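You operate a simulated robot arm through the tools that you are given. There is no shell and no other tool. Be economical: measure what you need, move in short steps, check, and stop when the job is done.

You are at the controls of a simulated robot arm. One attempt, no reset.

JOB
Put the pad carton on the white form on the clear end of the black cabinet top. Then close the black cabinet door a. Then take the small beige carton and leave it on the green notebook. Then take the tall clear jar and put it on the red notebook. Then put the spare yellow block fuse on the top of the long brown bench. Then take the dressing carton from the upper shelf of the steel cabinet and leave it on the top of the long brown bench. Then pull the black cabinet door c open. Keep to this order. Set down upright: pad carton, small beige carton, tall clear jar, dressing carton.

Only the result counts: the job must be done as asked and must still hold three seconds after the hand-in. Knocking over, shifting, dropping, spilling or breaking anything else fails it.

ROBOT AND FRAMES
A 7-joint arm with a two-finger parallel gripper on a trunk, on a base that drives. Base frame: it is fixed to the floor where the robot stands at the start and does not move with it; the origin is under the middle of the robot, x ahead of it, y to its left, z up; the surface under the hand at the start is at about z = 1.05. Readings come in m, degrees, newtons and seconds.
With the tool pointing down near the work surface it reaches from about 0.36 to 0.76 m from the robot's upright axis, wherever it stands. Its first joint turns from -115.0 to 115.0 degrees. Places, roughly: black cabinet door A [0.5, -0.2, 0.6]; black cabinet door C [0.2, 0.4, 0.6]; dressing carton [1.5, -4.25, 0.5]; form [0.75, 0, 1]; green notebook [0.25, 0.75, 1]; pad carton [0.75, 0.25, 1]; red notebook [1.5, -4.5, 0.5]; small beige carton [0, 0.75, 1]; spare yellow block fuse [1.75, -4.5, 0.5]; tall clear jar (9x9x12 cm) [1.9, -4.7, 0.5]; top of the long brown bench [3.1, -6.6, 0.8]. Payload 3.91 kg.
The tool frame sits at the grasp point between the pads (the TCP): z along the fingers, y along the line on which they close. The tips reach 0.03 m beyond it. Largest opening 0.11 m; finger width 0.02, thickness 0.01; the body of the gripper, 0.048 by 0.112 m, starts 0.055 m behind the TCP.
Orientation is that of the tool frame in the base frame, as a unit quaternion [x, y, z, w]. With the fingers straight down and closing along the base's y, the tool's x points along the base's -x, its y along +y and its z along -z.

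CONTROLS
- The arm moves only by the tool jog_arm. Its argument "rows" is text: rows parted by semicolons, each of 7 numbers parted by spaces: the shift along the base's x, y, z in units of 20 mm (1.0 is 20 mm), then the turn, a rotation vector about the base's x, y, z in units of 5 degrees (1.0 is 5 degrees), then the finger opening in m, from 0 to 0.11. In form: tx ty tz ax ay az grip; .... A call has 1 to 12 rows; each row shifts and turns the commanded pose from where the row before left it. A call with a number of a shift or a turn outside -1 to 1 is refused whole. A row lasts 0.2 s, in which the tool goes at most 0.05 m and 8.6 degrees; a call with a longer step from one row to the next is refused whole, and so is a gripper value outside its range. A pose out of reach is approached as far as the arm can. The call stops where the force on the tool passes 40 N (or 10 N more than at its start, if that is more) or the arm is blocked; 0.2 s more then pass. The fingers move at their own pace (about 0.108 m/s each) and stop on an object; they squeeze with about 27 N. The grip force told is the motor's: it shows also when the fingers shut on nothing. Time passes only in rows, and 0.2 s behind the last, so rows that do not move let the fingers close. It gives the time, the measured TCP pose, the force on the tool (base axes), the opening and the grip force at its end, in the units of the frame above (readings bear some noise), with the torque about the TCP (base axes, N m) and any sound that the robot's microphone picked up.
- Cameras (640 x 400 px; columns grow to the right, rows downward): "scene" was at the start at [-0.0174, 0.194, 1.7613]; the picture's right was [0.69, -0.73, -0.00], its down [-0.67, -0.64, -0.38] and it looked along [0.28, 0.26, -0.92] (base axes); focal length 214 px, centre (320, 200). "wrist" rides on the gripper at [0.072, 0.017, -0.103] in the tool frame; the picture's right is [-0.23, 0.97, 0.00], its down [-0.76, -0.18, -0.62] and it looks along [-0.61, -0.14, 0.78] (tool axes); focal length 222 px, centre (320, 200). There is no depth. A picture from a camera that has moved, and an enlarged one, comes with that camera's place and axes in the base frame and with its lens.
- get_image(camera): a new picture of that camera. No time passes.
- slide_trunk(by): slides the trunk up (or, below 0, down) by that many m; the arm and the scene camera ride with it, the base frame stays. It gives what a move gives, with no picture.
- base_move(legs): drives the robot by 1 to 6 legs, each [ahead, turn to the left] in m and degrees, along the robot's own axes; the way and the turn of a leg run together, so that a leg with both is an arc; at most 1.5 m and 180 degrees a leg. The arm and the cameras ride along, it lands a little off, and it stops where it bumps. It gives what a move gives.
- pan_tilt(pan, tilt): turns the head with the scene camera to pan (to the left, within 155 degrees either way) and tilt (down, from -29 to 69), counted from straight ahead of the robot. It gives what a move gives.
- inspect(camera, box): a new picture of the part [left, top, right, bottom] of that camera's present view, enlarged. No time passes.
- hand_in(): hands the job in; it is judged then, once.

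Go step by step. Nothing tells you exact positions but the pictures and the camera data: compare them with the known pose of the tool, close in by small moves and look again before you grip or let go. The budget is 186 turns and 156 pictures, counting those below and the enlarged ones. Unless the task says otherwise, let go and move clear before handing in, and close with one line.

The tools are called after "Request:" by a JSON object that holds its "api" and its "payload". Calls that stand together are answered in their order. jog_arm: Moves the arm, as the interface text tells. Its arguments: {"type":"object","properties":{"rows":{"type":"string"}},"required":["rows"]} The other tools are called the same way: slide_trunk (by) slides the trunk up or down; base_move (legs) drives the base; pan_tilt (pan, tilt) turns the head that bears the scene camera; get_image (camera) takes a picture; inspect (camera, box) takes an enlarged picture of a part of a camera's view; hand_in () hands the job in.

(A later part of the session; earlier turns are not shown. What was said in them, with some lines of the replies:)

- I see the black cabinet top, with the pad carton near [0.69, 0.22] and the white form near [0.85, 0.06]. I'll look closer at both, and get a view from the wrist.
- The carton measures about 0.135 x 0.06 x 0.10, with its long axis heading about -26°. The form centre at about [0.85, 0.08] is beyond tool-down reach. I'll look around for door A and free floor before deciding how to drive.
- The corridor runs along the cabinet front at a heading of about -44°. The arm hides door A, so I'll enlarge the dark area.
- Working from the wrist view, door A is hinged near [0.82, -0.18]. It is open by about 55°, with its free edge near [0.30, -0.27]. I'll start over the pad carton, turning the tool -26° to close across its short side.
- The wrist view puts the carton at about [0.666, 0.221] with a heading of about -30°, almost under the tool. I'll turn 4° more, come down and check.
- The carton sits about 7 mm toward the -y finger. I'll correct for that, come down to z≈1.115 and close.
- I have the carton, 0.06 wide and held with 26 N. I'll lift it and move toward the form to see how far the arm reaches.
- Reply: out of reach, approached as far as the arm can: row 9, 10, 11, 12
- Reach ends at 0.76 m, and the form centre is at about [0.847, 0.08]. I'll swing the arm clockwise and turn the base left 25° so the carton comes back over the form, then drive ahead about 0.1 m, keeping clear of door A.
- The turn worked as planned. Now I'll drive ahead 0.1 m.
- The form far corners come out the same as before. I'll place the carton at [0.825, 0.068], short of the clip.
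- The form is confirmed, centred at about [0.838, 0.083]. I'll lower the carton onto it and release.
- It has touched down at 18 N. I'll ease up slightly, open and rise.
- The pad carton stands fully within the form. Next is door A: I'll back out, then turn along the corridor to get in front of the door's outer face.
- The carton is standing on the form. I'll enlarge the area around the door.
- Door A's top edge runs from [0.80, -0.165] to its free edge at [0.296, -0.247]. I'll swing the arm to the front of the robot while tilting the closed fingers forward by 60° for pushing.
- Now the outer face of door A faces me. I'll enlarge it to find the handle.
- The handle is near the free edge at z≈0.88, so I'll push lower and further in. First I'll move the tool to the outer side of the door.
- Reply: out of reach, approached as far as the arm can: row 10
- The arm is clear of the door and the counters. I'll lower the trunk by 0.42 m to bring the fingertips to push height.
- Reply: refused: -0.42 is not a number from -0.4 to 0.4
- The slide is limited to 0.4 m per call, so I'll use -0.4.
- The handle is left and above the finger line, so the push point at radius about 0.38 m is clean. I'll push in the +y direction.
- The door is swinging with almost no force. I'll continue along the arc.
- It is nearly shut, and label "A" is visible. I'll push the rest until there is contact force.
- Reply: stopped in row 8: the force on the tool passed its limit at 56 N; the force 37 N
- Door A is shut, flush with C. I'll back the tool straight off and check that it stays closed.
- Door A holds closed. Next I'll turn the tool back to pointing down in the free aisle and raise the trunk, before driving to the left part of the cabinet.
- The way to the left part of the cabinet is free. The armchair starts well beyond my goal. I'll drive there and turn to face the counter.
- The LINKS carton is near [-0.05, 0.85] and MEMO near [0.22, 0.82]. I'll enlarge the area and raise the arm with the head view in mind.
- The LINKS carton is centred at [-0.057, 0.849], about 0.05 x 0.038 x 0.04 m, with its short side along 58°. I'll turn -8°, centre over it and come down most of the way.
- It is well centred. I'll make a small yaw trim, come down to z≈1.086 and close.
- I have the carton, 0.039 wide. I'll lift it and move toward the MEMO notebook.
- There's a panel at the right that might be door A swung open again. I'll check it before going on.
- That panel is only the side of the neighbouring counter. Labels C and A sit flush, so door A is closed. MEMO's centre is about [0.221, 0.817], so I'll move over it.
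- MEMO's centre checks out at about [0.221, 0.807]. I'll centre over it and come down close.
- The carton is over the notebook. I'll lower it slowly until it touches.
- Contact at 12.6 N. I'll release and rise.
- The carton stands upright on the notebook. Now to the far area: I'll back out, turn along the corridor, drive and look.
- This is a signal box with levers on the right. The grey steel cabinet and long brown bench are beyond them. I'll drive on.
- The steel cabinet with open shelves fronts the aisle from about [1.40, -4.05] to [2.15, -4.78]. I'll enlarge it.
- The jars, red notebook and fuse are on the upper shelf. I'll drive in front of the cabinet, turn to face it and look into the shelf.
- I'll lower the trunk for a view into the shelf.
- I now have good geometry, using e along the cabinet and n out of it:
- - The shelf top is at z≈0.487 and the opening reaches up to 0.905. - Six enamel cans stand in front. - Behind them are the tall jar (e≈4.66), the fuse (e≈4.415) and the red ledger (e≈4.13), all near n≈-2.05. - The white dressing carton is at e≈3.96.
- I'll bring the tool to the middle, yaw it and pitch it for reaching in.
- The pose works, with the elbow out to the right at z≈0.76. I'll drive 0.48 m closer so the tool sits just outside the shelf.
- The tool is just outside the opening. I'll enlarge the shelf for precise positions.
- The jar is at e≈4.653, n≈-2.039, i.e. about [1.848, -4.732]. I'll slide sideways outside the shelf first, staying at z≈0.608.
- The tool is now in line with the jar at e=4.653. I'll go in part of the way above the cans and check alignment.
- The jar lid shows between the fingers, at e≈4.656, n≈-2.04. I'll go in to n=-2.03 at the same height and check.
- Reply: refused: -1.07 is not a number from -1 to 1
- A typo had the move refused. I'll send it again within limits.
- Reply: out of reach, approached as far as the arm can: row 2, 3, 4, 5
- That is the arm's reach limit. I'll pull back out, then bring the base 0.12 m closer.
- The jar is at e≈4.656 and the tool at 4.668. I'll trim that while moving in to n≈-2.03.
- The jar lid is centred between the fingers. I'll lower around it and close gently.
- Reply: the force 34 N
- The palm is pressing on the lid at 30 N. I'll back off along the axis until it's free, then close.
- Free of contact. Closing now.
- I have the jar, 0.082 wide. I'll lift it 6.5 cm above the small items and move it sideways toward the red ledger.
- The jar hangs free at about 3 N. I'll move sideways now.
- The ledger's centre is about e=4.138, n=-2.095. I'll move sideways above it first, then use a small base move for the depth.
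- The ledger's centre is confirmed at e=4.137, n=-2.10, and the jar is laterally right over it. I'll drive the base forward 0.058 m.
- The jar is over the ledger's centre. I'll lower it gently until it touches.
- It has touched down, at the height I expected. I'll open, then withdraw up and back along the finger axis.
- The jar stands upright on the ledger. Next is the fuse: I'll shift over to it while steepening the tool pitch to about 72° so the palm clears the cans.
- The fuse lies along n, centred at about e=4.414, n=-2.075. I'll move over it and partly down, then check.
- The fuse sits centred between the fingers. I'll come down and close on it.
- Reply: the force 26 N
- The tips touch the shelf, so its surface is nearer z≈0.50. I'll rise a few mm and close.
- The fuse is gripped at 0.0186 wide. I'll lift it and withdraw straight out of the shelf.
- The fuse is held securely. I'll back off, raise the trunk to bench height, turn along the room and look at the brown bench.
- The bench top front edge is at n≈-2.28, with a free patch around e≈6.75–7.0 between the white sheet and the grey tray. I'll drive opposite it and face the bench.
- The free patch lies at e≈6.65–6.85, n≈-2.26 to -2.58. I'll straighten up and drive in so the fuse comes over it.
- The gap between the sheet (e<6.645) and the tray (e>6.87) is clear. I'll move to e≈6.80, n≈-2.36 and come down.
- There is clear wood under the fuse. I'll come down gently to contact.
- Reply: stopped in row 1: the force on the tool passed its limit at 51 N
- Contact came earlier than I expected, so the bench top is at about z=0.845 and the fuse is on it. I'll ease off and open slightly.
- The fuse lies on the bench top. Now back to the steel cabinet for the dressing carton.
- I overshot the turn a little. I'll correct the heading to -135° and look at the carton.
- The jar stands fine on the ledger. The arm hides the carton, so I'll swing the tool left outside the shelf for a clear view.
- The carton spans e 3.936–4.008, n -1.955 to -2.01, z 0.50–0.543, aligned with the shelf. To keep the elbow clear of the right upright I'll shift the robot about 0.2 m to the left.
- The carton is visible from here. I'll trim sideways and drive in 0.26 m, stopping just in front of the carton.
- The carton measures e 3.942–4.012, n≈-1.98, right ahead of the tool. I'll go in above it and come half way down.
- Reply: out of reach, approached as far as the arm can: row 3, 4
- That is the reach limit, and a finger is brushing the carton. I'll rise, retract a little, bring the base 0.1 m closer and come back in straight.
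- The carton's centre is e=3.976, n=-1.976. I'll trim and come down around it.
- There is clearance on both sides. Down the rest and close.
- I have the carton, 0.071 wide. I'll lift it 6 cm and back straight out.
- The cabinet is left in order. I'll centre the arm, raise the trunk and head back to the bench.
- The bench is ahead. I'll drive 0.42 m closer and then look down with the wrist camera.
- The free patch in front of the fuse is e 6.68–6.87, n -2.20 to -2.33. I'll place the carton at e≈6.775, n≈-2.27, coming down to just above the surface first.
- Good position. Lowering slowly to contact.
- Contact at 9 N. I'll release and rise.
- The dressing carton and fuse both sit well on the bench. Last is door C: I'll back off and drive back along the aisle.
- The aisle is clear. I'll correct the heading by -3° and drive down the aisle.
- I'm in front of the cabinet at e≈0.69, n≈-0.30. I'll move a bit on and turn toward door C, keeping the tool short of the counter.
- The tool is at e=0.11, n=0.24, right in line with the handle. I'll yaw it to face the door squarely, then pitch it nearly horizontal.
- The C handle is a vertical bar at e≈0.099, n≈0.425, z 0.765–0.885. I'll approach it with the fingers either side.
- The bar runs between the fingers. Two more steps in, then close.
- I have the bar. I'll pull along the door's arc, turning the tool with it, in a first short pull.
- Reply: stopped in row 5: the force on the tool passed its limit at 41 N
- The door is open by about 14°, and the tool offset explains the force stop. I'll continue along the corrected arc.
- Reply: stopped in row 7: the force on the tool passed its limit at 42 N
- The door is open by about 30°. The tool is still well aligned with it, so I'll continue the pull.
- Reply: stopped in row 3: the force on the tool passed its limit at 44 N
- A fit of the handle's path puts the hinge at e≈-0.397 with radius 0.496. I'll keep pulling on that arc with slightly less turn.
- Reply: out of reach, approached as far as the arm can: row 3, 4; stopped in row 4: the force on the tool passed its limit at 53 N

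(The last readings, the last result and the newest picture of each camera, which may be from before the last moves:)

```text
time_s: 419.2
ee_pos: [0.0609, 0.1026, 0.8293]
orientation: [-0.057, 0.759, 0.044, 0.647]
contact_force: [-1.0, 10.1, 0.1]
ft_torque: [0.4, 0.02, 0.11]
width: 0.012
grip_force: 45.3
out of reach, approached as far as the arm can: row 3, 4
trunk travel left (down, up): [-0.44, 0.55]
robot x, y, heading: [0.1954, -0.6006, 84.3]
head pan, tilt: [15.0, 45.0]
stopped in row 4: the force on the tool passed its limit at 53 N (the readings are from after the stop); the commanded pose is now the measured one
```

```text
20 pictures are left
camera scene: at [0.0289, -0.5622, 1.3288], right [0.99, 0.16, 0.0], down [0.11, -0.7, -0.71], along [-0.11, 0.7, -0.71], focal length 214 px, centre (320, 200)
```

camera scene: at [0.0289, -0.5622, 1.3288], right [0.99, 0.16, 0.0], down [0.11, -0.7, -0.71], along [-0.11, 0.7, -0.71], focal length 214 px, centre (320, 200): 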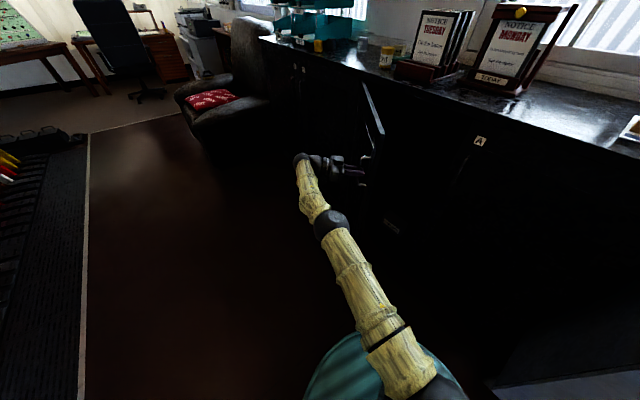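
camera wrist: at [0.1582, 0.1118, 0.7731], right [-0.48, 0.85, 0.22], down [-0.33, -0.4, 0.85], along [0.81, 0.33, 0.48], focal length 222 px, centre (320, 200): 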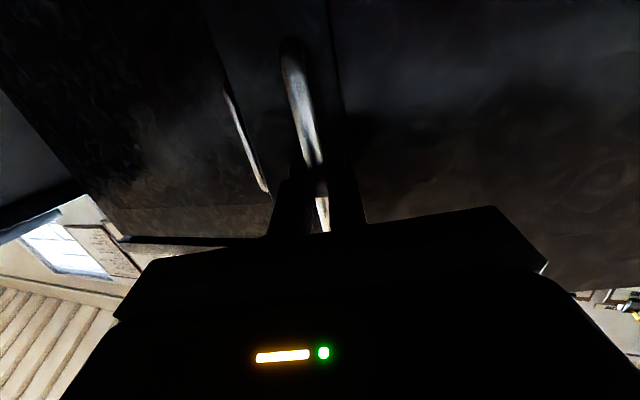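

The arm is at its reach limit with the door at about 40°. I'll let go of the handle, back off by turning the base slightly, then push the door further from its inner side.

Request:
{"api": "jog_arm", "payload": {"rows": "0 0 0 0 0 0 0.05;0 0 0 0 0 0 0.09;0 0 0 0 0 0 0.1;0 0 0 0 0 0 0.1"}}

Request:
{"api": "base_move", "payload": {"legs": [[0, 6]]}}

Request:
{"api": "get_image", "payload": {"camera": "wrist"}}

Request:
{"api": "inspect", "payload": {"camera": "scene", "box": [240, 60, 500, 260]}}

```text
time_s: 420.2
ee_pos: [0.0601, 0.1004, 0.8298]
orientation: [-0.056, 0.759, 0.043, 0.647]
contact_force: [0.7, -0.6, 0.3]
ft_torque: [-0.01, -0.01, 0.01]
width: 0.1
grip_force: 0.1
trunk travel left (down, up): [-0.44, 0.55]
robot x, y, heading: [0.203, -0.604, 84.2]
head pan, tilt: [15.0, 45.0]
```

```text
time_s: 421.2
ee_pos: [-0.0132, 0.0817, 0.8288]
orientation: [-0.097, 0.755, 0.078, 0.644]
contact_force: [0.1, 1.1, -0.6]
ft_torque: [0.0, 0.03, 0.01]
width: 0.1002
grip_force: 0.1
trunk travel left (down, up): [-0.44, 0.55]
robot x, y, heading: [0.1969, -0.6017, 90.3]
head pan, tilt: [15.0, 45.0]
```

```text
19 pictures are left
camera wrist: at [-0.1271, 0.0699, 0.7743], right [-0.2, 0.95, 0.22], down [-0.44, -0.29, 0.85], along [0.88, 0.08, 0.48], focal length 222 px, centre (320, 200)
```

wrist: 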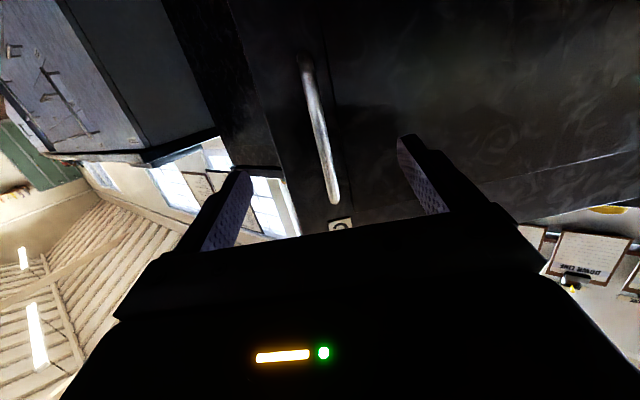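

```text
2.00 times, centred on (370, 160) of scene
camera zoom: at [0.0261, -0.5815, 1.3291], right [0.96, 0.26, 0.0], down [0.19, -0.68, -0.71], along [-0.19, 0.68, -0.71], focal length 429 px, centre (220, 280)
```

zoom: 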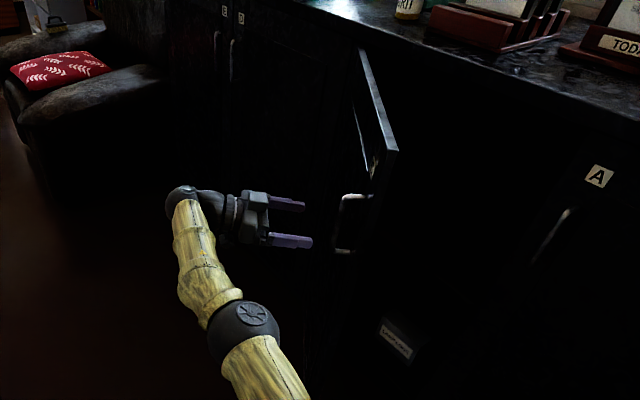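

The door stands about 37° open and the tool is free of the handle. I'll raise the trunk, turn the tool to point down and reposition the base a little to the left.

Request:
{"api": "slide_trunk", "payload": {"by": 0.36}}

Request:
{"api": "jog_arm", "payload": {"rows": "0 -0.3 0 -0.25 0.96 0 0;0 -0.3 0 -0.25 0.96 0 0;0 -0.3 0 -0.25 0.96 0 0;0 -0.3 0 -0.25 0.96 0 0;0 -0.3 0 -0.25 0.96 0 0;0 -0.3 0 -0.25 0.96 0 0;0 -0.3 0 -0.25 0.96 0 0;0 -0.3 0 -0.25 0.96 0 0;0 0 0 -0.25 0.96 0 0;0 0 0 -0.25 0.96 0 0;0 0 0 -0.25 0.96 0 0;0 0 0 -0.25 0.96 0 0"}}

Request:
{"api": "jog_arm", "payload": {"rows": "0 0 0 -0.25 0.96 0 0;0 0 0 -0.25 0.96 0 0;0 0 0 -0.25 0.96 0 0;0 0 0 -0.25 0.96 0 0"}}

Request:
{"api": "base_move", "payload": {"legs": [[0, 57], [0.27, 0], [0, -75]]}}

Request:
{"api": "get_image", "payload": {"camera": "scene"}}

```text
time_s: 424.7
ee_pos: [-0.0137, 0.0816, 1.1895]
orientation: [-0.097, 0.755, 0.078, 0.644]
contact_force: [0.2, 0.6, -0.1]
ft_torque: [0.0, 0.0, 0.02]
width: 0.1002
grip_force: 0.0
trunk travel left (down, up): [-0.8, 0.19]
robot x, y, heading: [0.2032, -0.6011, 90.9]
head pan, tilt: [15.0, 45.0]
```

```text
time_s: 427.3
ee_pos: [-0.0133, 0.0326, 1.1896]
orientation: [-0.127, 0.975, 0.019, 0.183]
contact_force: [0.6, 0.6, -0.4]
ft_torque: [0.01, 0.03, 0.03]
width: 0.0
grip_force: 26.4
trunk travel left (down, up): [-0.8, 0.19]
robot x, y, heading: [0.1986, -0.6018, 90.3]
head pan, tilt: [15.0, 45.0]
```

```text
time_s: 428.3
ee_pos: [-0.0123, 0.0333, 1.1909]
orientation: [-0.131, 0.991, -0.002, 0.012]
contact_force: [0.3, 0.0, 0.5]
ft_torque: [-0.01, -0.03, -0.04]
width: 0.0001
grip_force: 27.1
trunk travel left (down, up): [-0.8, 0.19]
robot x, y, heading: [0.1976, -0.6011, 90.2]
head pan, tilt: [15.0, 45.0]
```

```text
time_s: 438.6
ee_pos: [-0.0241, 0.2211, 1.1897]
orientation: [0.032, 0.999, -0.004, 0.012]
contact_force: [0.7, -0.2, -0.2]
ft_torque: [0.01, 0.02, -0.01]
width: 0.0001
grip_force: 26.9
trunk travel left (down, up): [-0.8, 0.19]
robot x, y, heading: [-0.0241, -0.4478, 71.7]
head pan, tilt: [15.0, 45.0]
```

```text
17 pictures are left
camera scene: at [-0.1836, -0.3732, 1.6891], right [1.0, -0.06, 0.0], down [-0.04, -0.71, -0.71], along [0.04, 0.71, -0.71], focal length 214 px, centre (320, 200)
```

scene: 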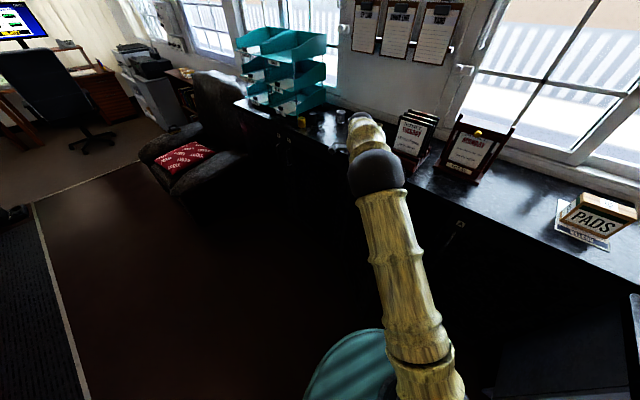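

The robot is now at e=0.30, n=-0.33. I'll carry the tool over the door's top to its inner side and check before lowering.

Request:
{"api": "jog_arm", "payload": {"rows": "0.98 -0.04 0 0 0 0 0;0.98 -0.04 0 0 0 0 0;0.98 -0.04 0 0 0 0 0;0.98 -0.04 0 0 0 0 0;0.98 -0.04 0 0 0 0 0;0.98 -0.04 0 0 0 0 0;0.98 -0.04 0 0 0 0 0;0.98 -0.04 0 0 0 0 0;0.98 -0.04 0 0 0 0 0;0.98 -0.04 0 0 0 0 0;0.98 -0.04 0 0 0 0 0;0.98 -0.04 0 0 0 0 0"}}

Request:
{"api": "get_image", "payload": {"camera": "wrist"}}

Request:
{"api": "inspect", "payload": {"camera": "scene", "box": [300, 90, 540, 260]}}

```text
time_s: 441.2
ee_pos: [0.2107, 0.2113, 1.1878]
orientation: [0.031, 0.999, -0.005, 0.012]
contact_force: [-0.1, 0.1, 0.6]
ft_torque: [0.02, 0.0, 0.01]
width: 0.0
grip_force: 26.8
trunk travel left (down, up): [-0.8, 0.19]
robot x, y, heading: [-0.0239, -0.4448, 71.7]
head pan, tilt: [15.0, 45.0]
```

```text
16 pictures are left
camera wrist: at [0.1369, 0.2333, 1.2887], right [0.29, 0.96, 0.0], down [0.73, -0.22, 0.64], along [0.62, -0.19, -0.77], focal length 222 px, centre (320, 200)
```

wrist: 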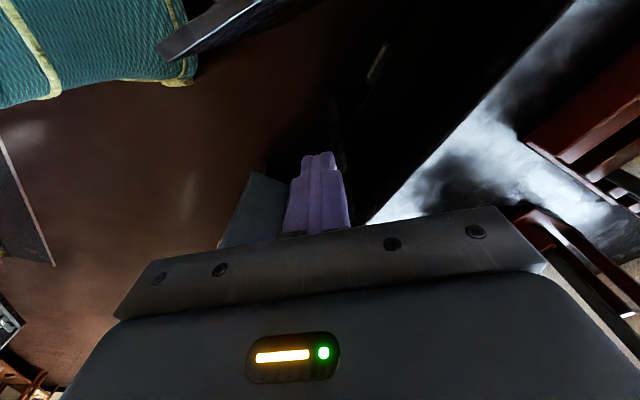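

```text
2.35 times, centred on (420, 175) of scene
camera zoom: at [-0.183, -0.3731, 1.6891], right [1.0, -0.06, 0.0], down [-0.04, -0.71, -0.71], along [0.04, 0.71, -0.71], focal length 505 px, centre (85, 259)
```

zoom: 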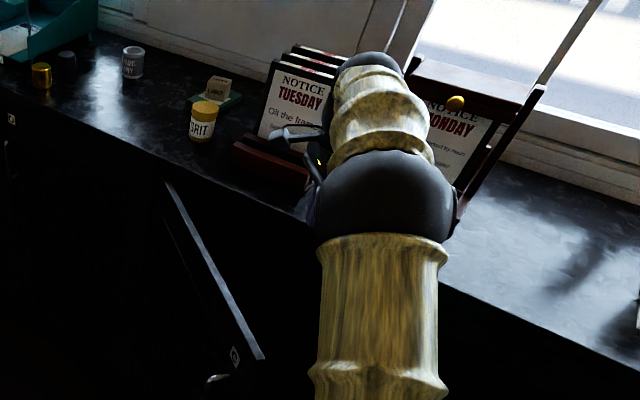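

Door C is about 36° open and the tool is on its inner side, with LINKS still on MEMO. I'll lower the tool behind the door.

Request:
{"api": "jog_arm", "payload": {"rows": "0 0 -0.98 0 0 0 0;0 0 -0.98 0 0 0 0;0 0 -0.98 0 0 0 0;0 0 -0.98 0 0 0 0;0 0 -0.98 0 0 0 0;0 0 -0.98 0 0 0 0;0 0 -0.98 0 0 0 0;0 0 -0.98 0 0 0 0;0 0 -0.98 0 0 0 0;0 0 -0.98 0 0 0 0;0 0 -0.98 0 0 0 0;0 0 -0.98 0 0 0 0"}}

```text
time_s: 443.8
ee_pos: [0.21, 0.2143, 0.953]
orientation: [0.031, 0.999, -0.004, 0.014]
contact_force: [0.4, -0.1, -0.3]
ft_torque: [0.01, 0.03, -0.03]
width: 0.0001
grip_force: 26.8
trunk travel left (down, up): [-0.8, 0.19]
robot x, y, heading: [-0.0264, -0.4458, 72.0]
head pan, tilt: [15.0, 45.0]
```

Clear so far. I'll push the door outward along its arc.

Request:
{"api": "jog_arm", "payload": {"rows": "-0.88 -0.4 0 0 0 0 0;-0.88 -0.4 0 0 0 0 0;-0.88 -0.35 0 0 0 0 0;-0.91 -0.18 0 0 0 0 0;-0.91 -0.18 0 0 0 0 0;-0.91 -0.18 0 0 0 0 0;-0.93 -0.05 0 0 0 0 0;-0.93 -0.05 0 0 0 0 0;-0.93 -0.05 0 0 0 0 0;-0.93 0.08 0 0 0 0 0;-0.93 0.08 0 0 0 0 0;-0.93 0.08 0 0 0 0 0"}}

Request:
{"api": "inspect", "payload": {"camera": "scene", "box": [260, 90, 500, 260]}}

```text
time_s: 446.4
ee_pos: [-0.0098, 0.1791, 0.9547]
orientation: [0.032, 0.999, -0.005, 0.012]
contact_force: [0.1, -1.0, -0.4]
ft_torque: [-0.02, 0.01, -0.02]
width: 0.0
grip_force: 27.2
trunk travel left (down, up): [-0.8, 0.19]
robot x, y, heading: [-0.0269, -0.4445, 71.8]
head pan, tilt: [15.0, 45.0]
```

```text
2.35 times, centred on (380, 175) of scene
camera zoom: at [-0.1844, -0.3733, 1.689], right [1.0, -0.06, 0.0], down [-0.04, -0.71, -0.71], along [0.04, 0.71, -0.71], focal length 505 px, centre (179, 259)
```

zoom: 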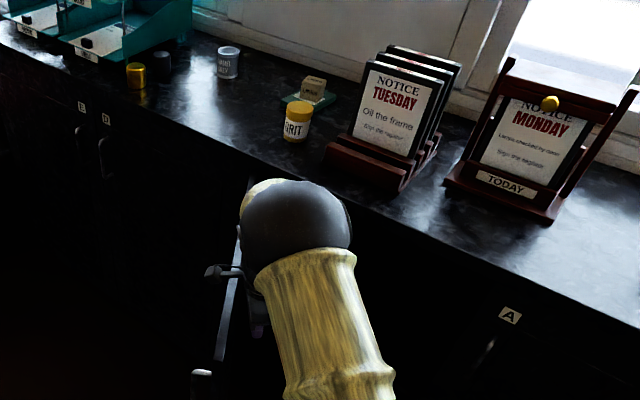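

The door is now near 55° and moving easily. I'll push a little further.

Request:
{"api": "jog_arm", "payload": {"rows": "-0.9 0.2 0 0 0 0 0;-0.9 0.2 0 0 0 0 0;-0.9 0.2 0 0 0 0 0;-0.87 0.33 0 0 0 0 0;-0.87 0.33 0 0 0 0 0;-0.87 0.33 0 0 0 0 0;-0.78 0.4 0 0 0 0 0;-0.78 0.4 0 0 0 0 0"}}

Request:
{"api": "inspect", "payload": {"camera": "scene", "box": [220, 90, 460, 260]}}

```text
time_s: 448.2
ee_pos: [-0.1451, 0.228, 0.9532]
orientation: [0.031, 0.999, -0.005, 0.012]
contact_force: [0.4, 0.3, -0.6]
ft_torque: [0.01, -0.03, -0.01]
width: 0.0001
grip_force: 27.2
trunk travel left (down, up): [-0.8, 0.19]
robot x, y, heading: [-0.0271, -0.4462, 71.7]
head pan, tilt: [15.0, 45.0]
```

```text
2.35 times, centred on (340, 175) of scene
camera zoom: at [-0.1844, -0.373, 1.689], right [1.0, -0.06, 0.0], down [-0.04, -0.71, -0.71], along [0.04, 0.71, -0.71], focal length 505 px, centre (273, 259)
```

zoom: 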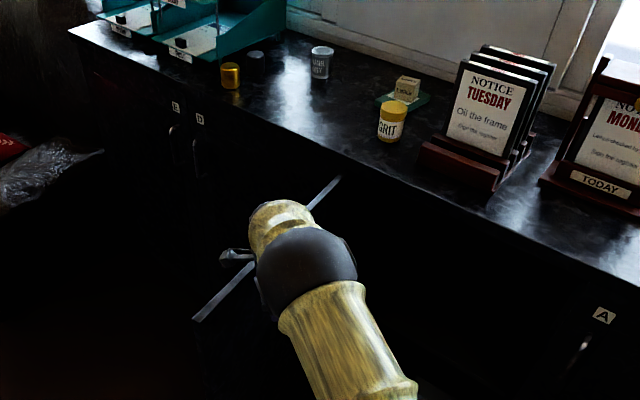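

Door C is wide open, about 75–80°. I'll move the tool away from it, rise clear and check.

Request:
{"api": "jog_arm", "payload": {"rows": "0.8 -0.4 0 0 0 0 0;0.9 -0.3 0 0 0 0 0;0.9 -0.3 0 0 0 0 0;0.9 -0.2 0.3 0 0 0 0;0 0 1 0 0 0 0;0 0 1 0 0 0 0;0 0 1 0 0 0 0;0 0 1 0 0 0 0;0 0 1 0 0 0 0;0 0 1 0 0 0 0;0 0 1 0 0 0 0;0 0 1 0 0 0 0"}}

Request:
{"api": "base_move", "payload": {"legs": [[-0.25, 0]]}}

Request:
{"api": "get_image", "payload": {"camera": "scene"}}

```text
time_s: 450.8
ee_pos: [-0.0755, 0.2041, 1.1244]
orientation: [0.032, 0.999, -0.005, 0.014]
contact_force: [0.5, -1.4, -0.4]
ft_torque: [0.02, 0.01, 0.02]
width: 0.0001
grip_force: 26.7
trunk travel left (down, up): [-0.8, 0.19]
robot x, y, heading: [-0.0272, -0.4466, 71.7]
head pan, tilt: [15.0, 45.0]
```

```text
time_s: 452.9
ee_pos: [-0.1491, -0.0358, 1.1222]
orientation: [0.036, 0.999, -0.005, 0.013]
contact_force: [-0.2, 0.1, -0.3]
ft_torque: [0.02, 0.02, -0.02]
width: 0.0
grip_force: 27.2
trunk travel left (down, up): [-0.8, 0.19]
robot x, y, heading: [-0.1065, -0.6827, 71.3]
head pan, tilt: [15.0, 45.0]
```

```text
12 pictures are left
camera scene: at [-0.2637, -0.6127, 1.6891], right [1.0, -0.07, 0.0], down [-0.05, -0.71, -0.71], along [0.05, 0.71, -0.71], focal length 214 px, centre (320, 200)
```

scene: 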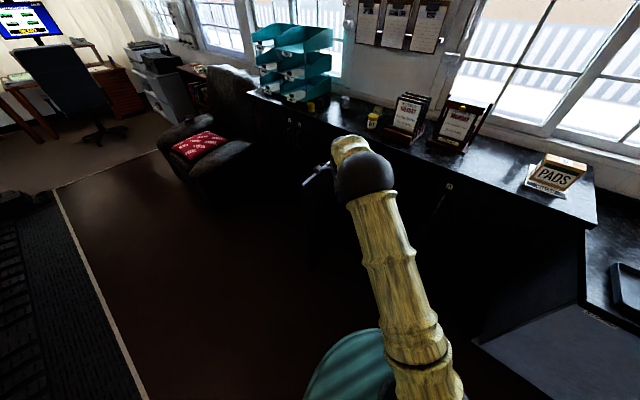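

Request:
{"api": "inspect", "payload": {"camera": "scene", "box": [280, 80, 620, 280]}}

```text
1.88 times, centred on (450, 180) of scene
camera zoom: at [-0.2637, -0.6127, 1.6891], right [1.0, -0.07, 0.0], down [-0.05, -0.71, -0.71], along [0.05, 0.71, -0.71], focal length 404 px, centre (75, 238)
```

zoom: 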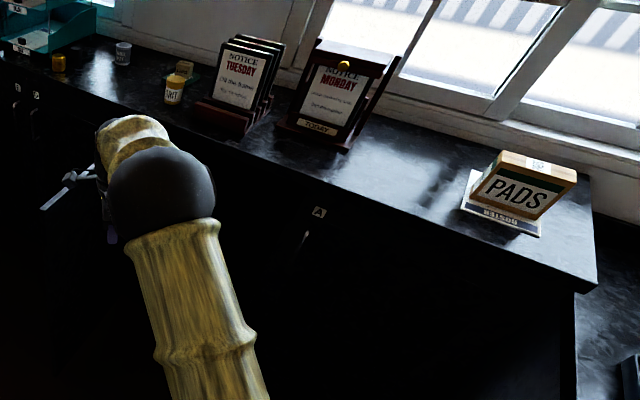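

Door A is still closed, door C is wide open, and the pads and LINKS cartons are in place. The arm is clear, so I'm handing in.

Request:
{"api": "hand_in", "payload": {}}

```text
The job is handed in.
```

I did all seven steps in the order given and handed the job in. Door C stands about 75–80° open, door A is closed, and the four items were set down upright.
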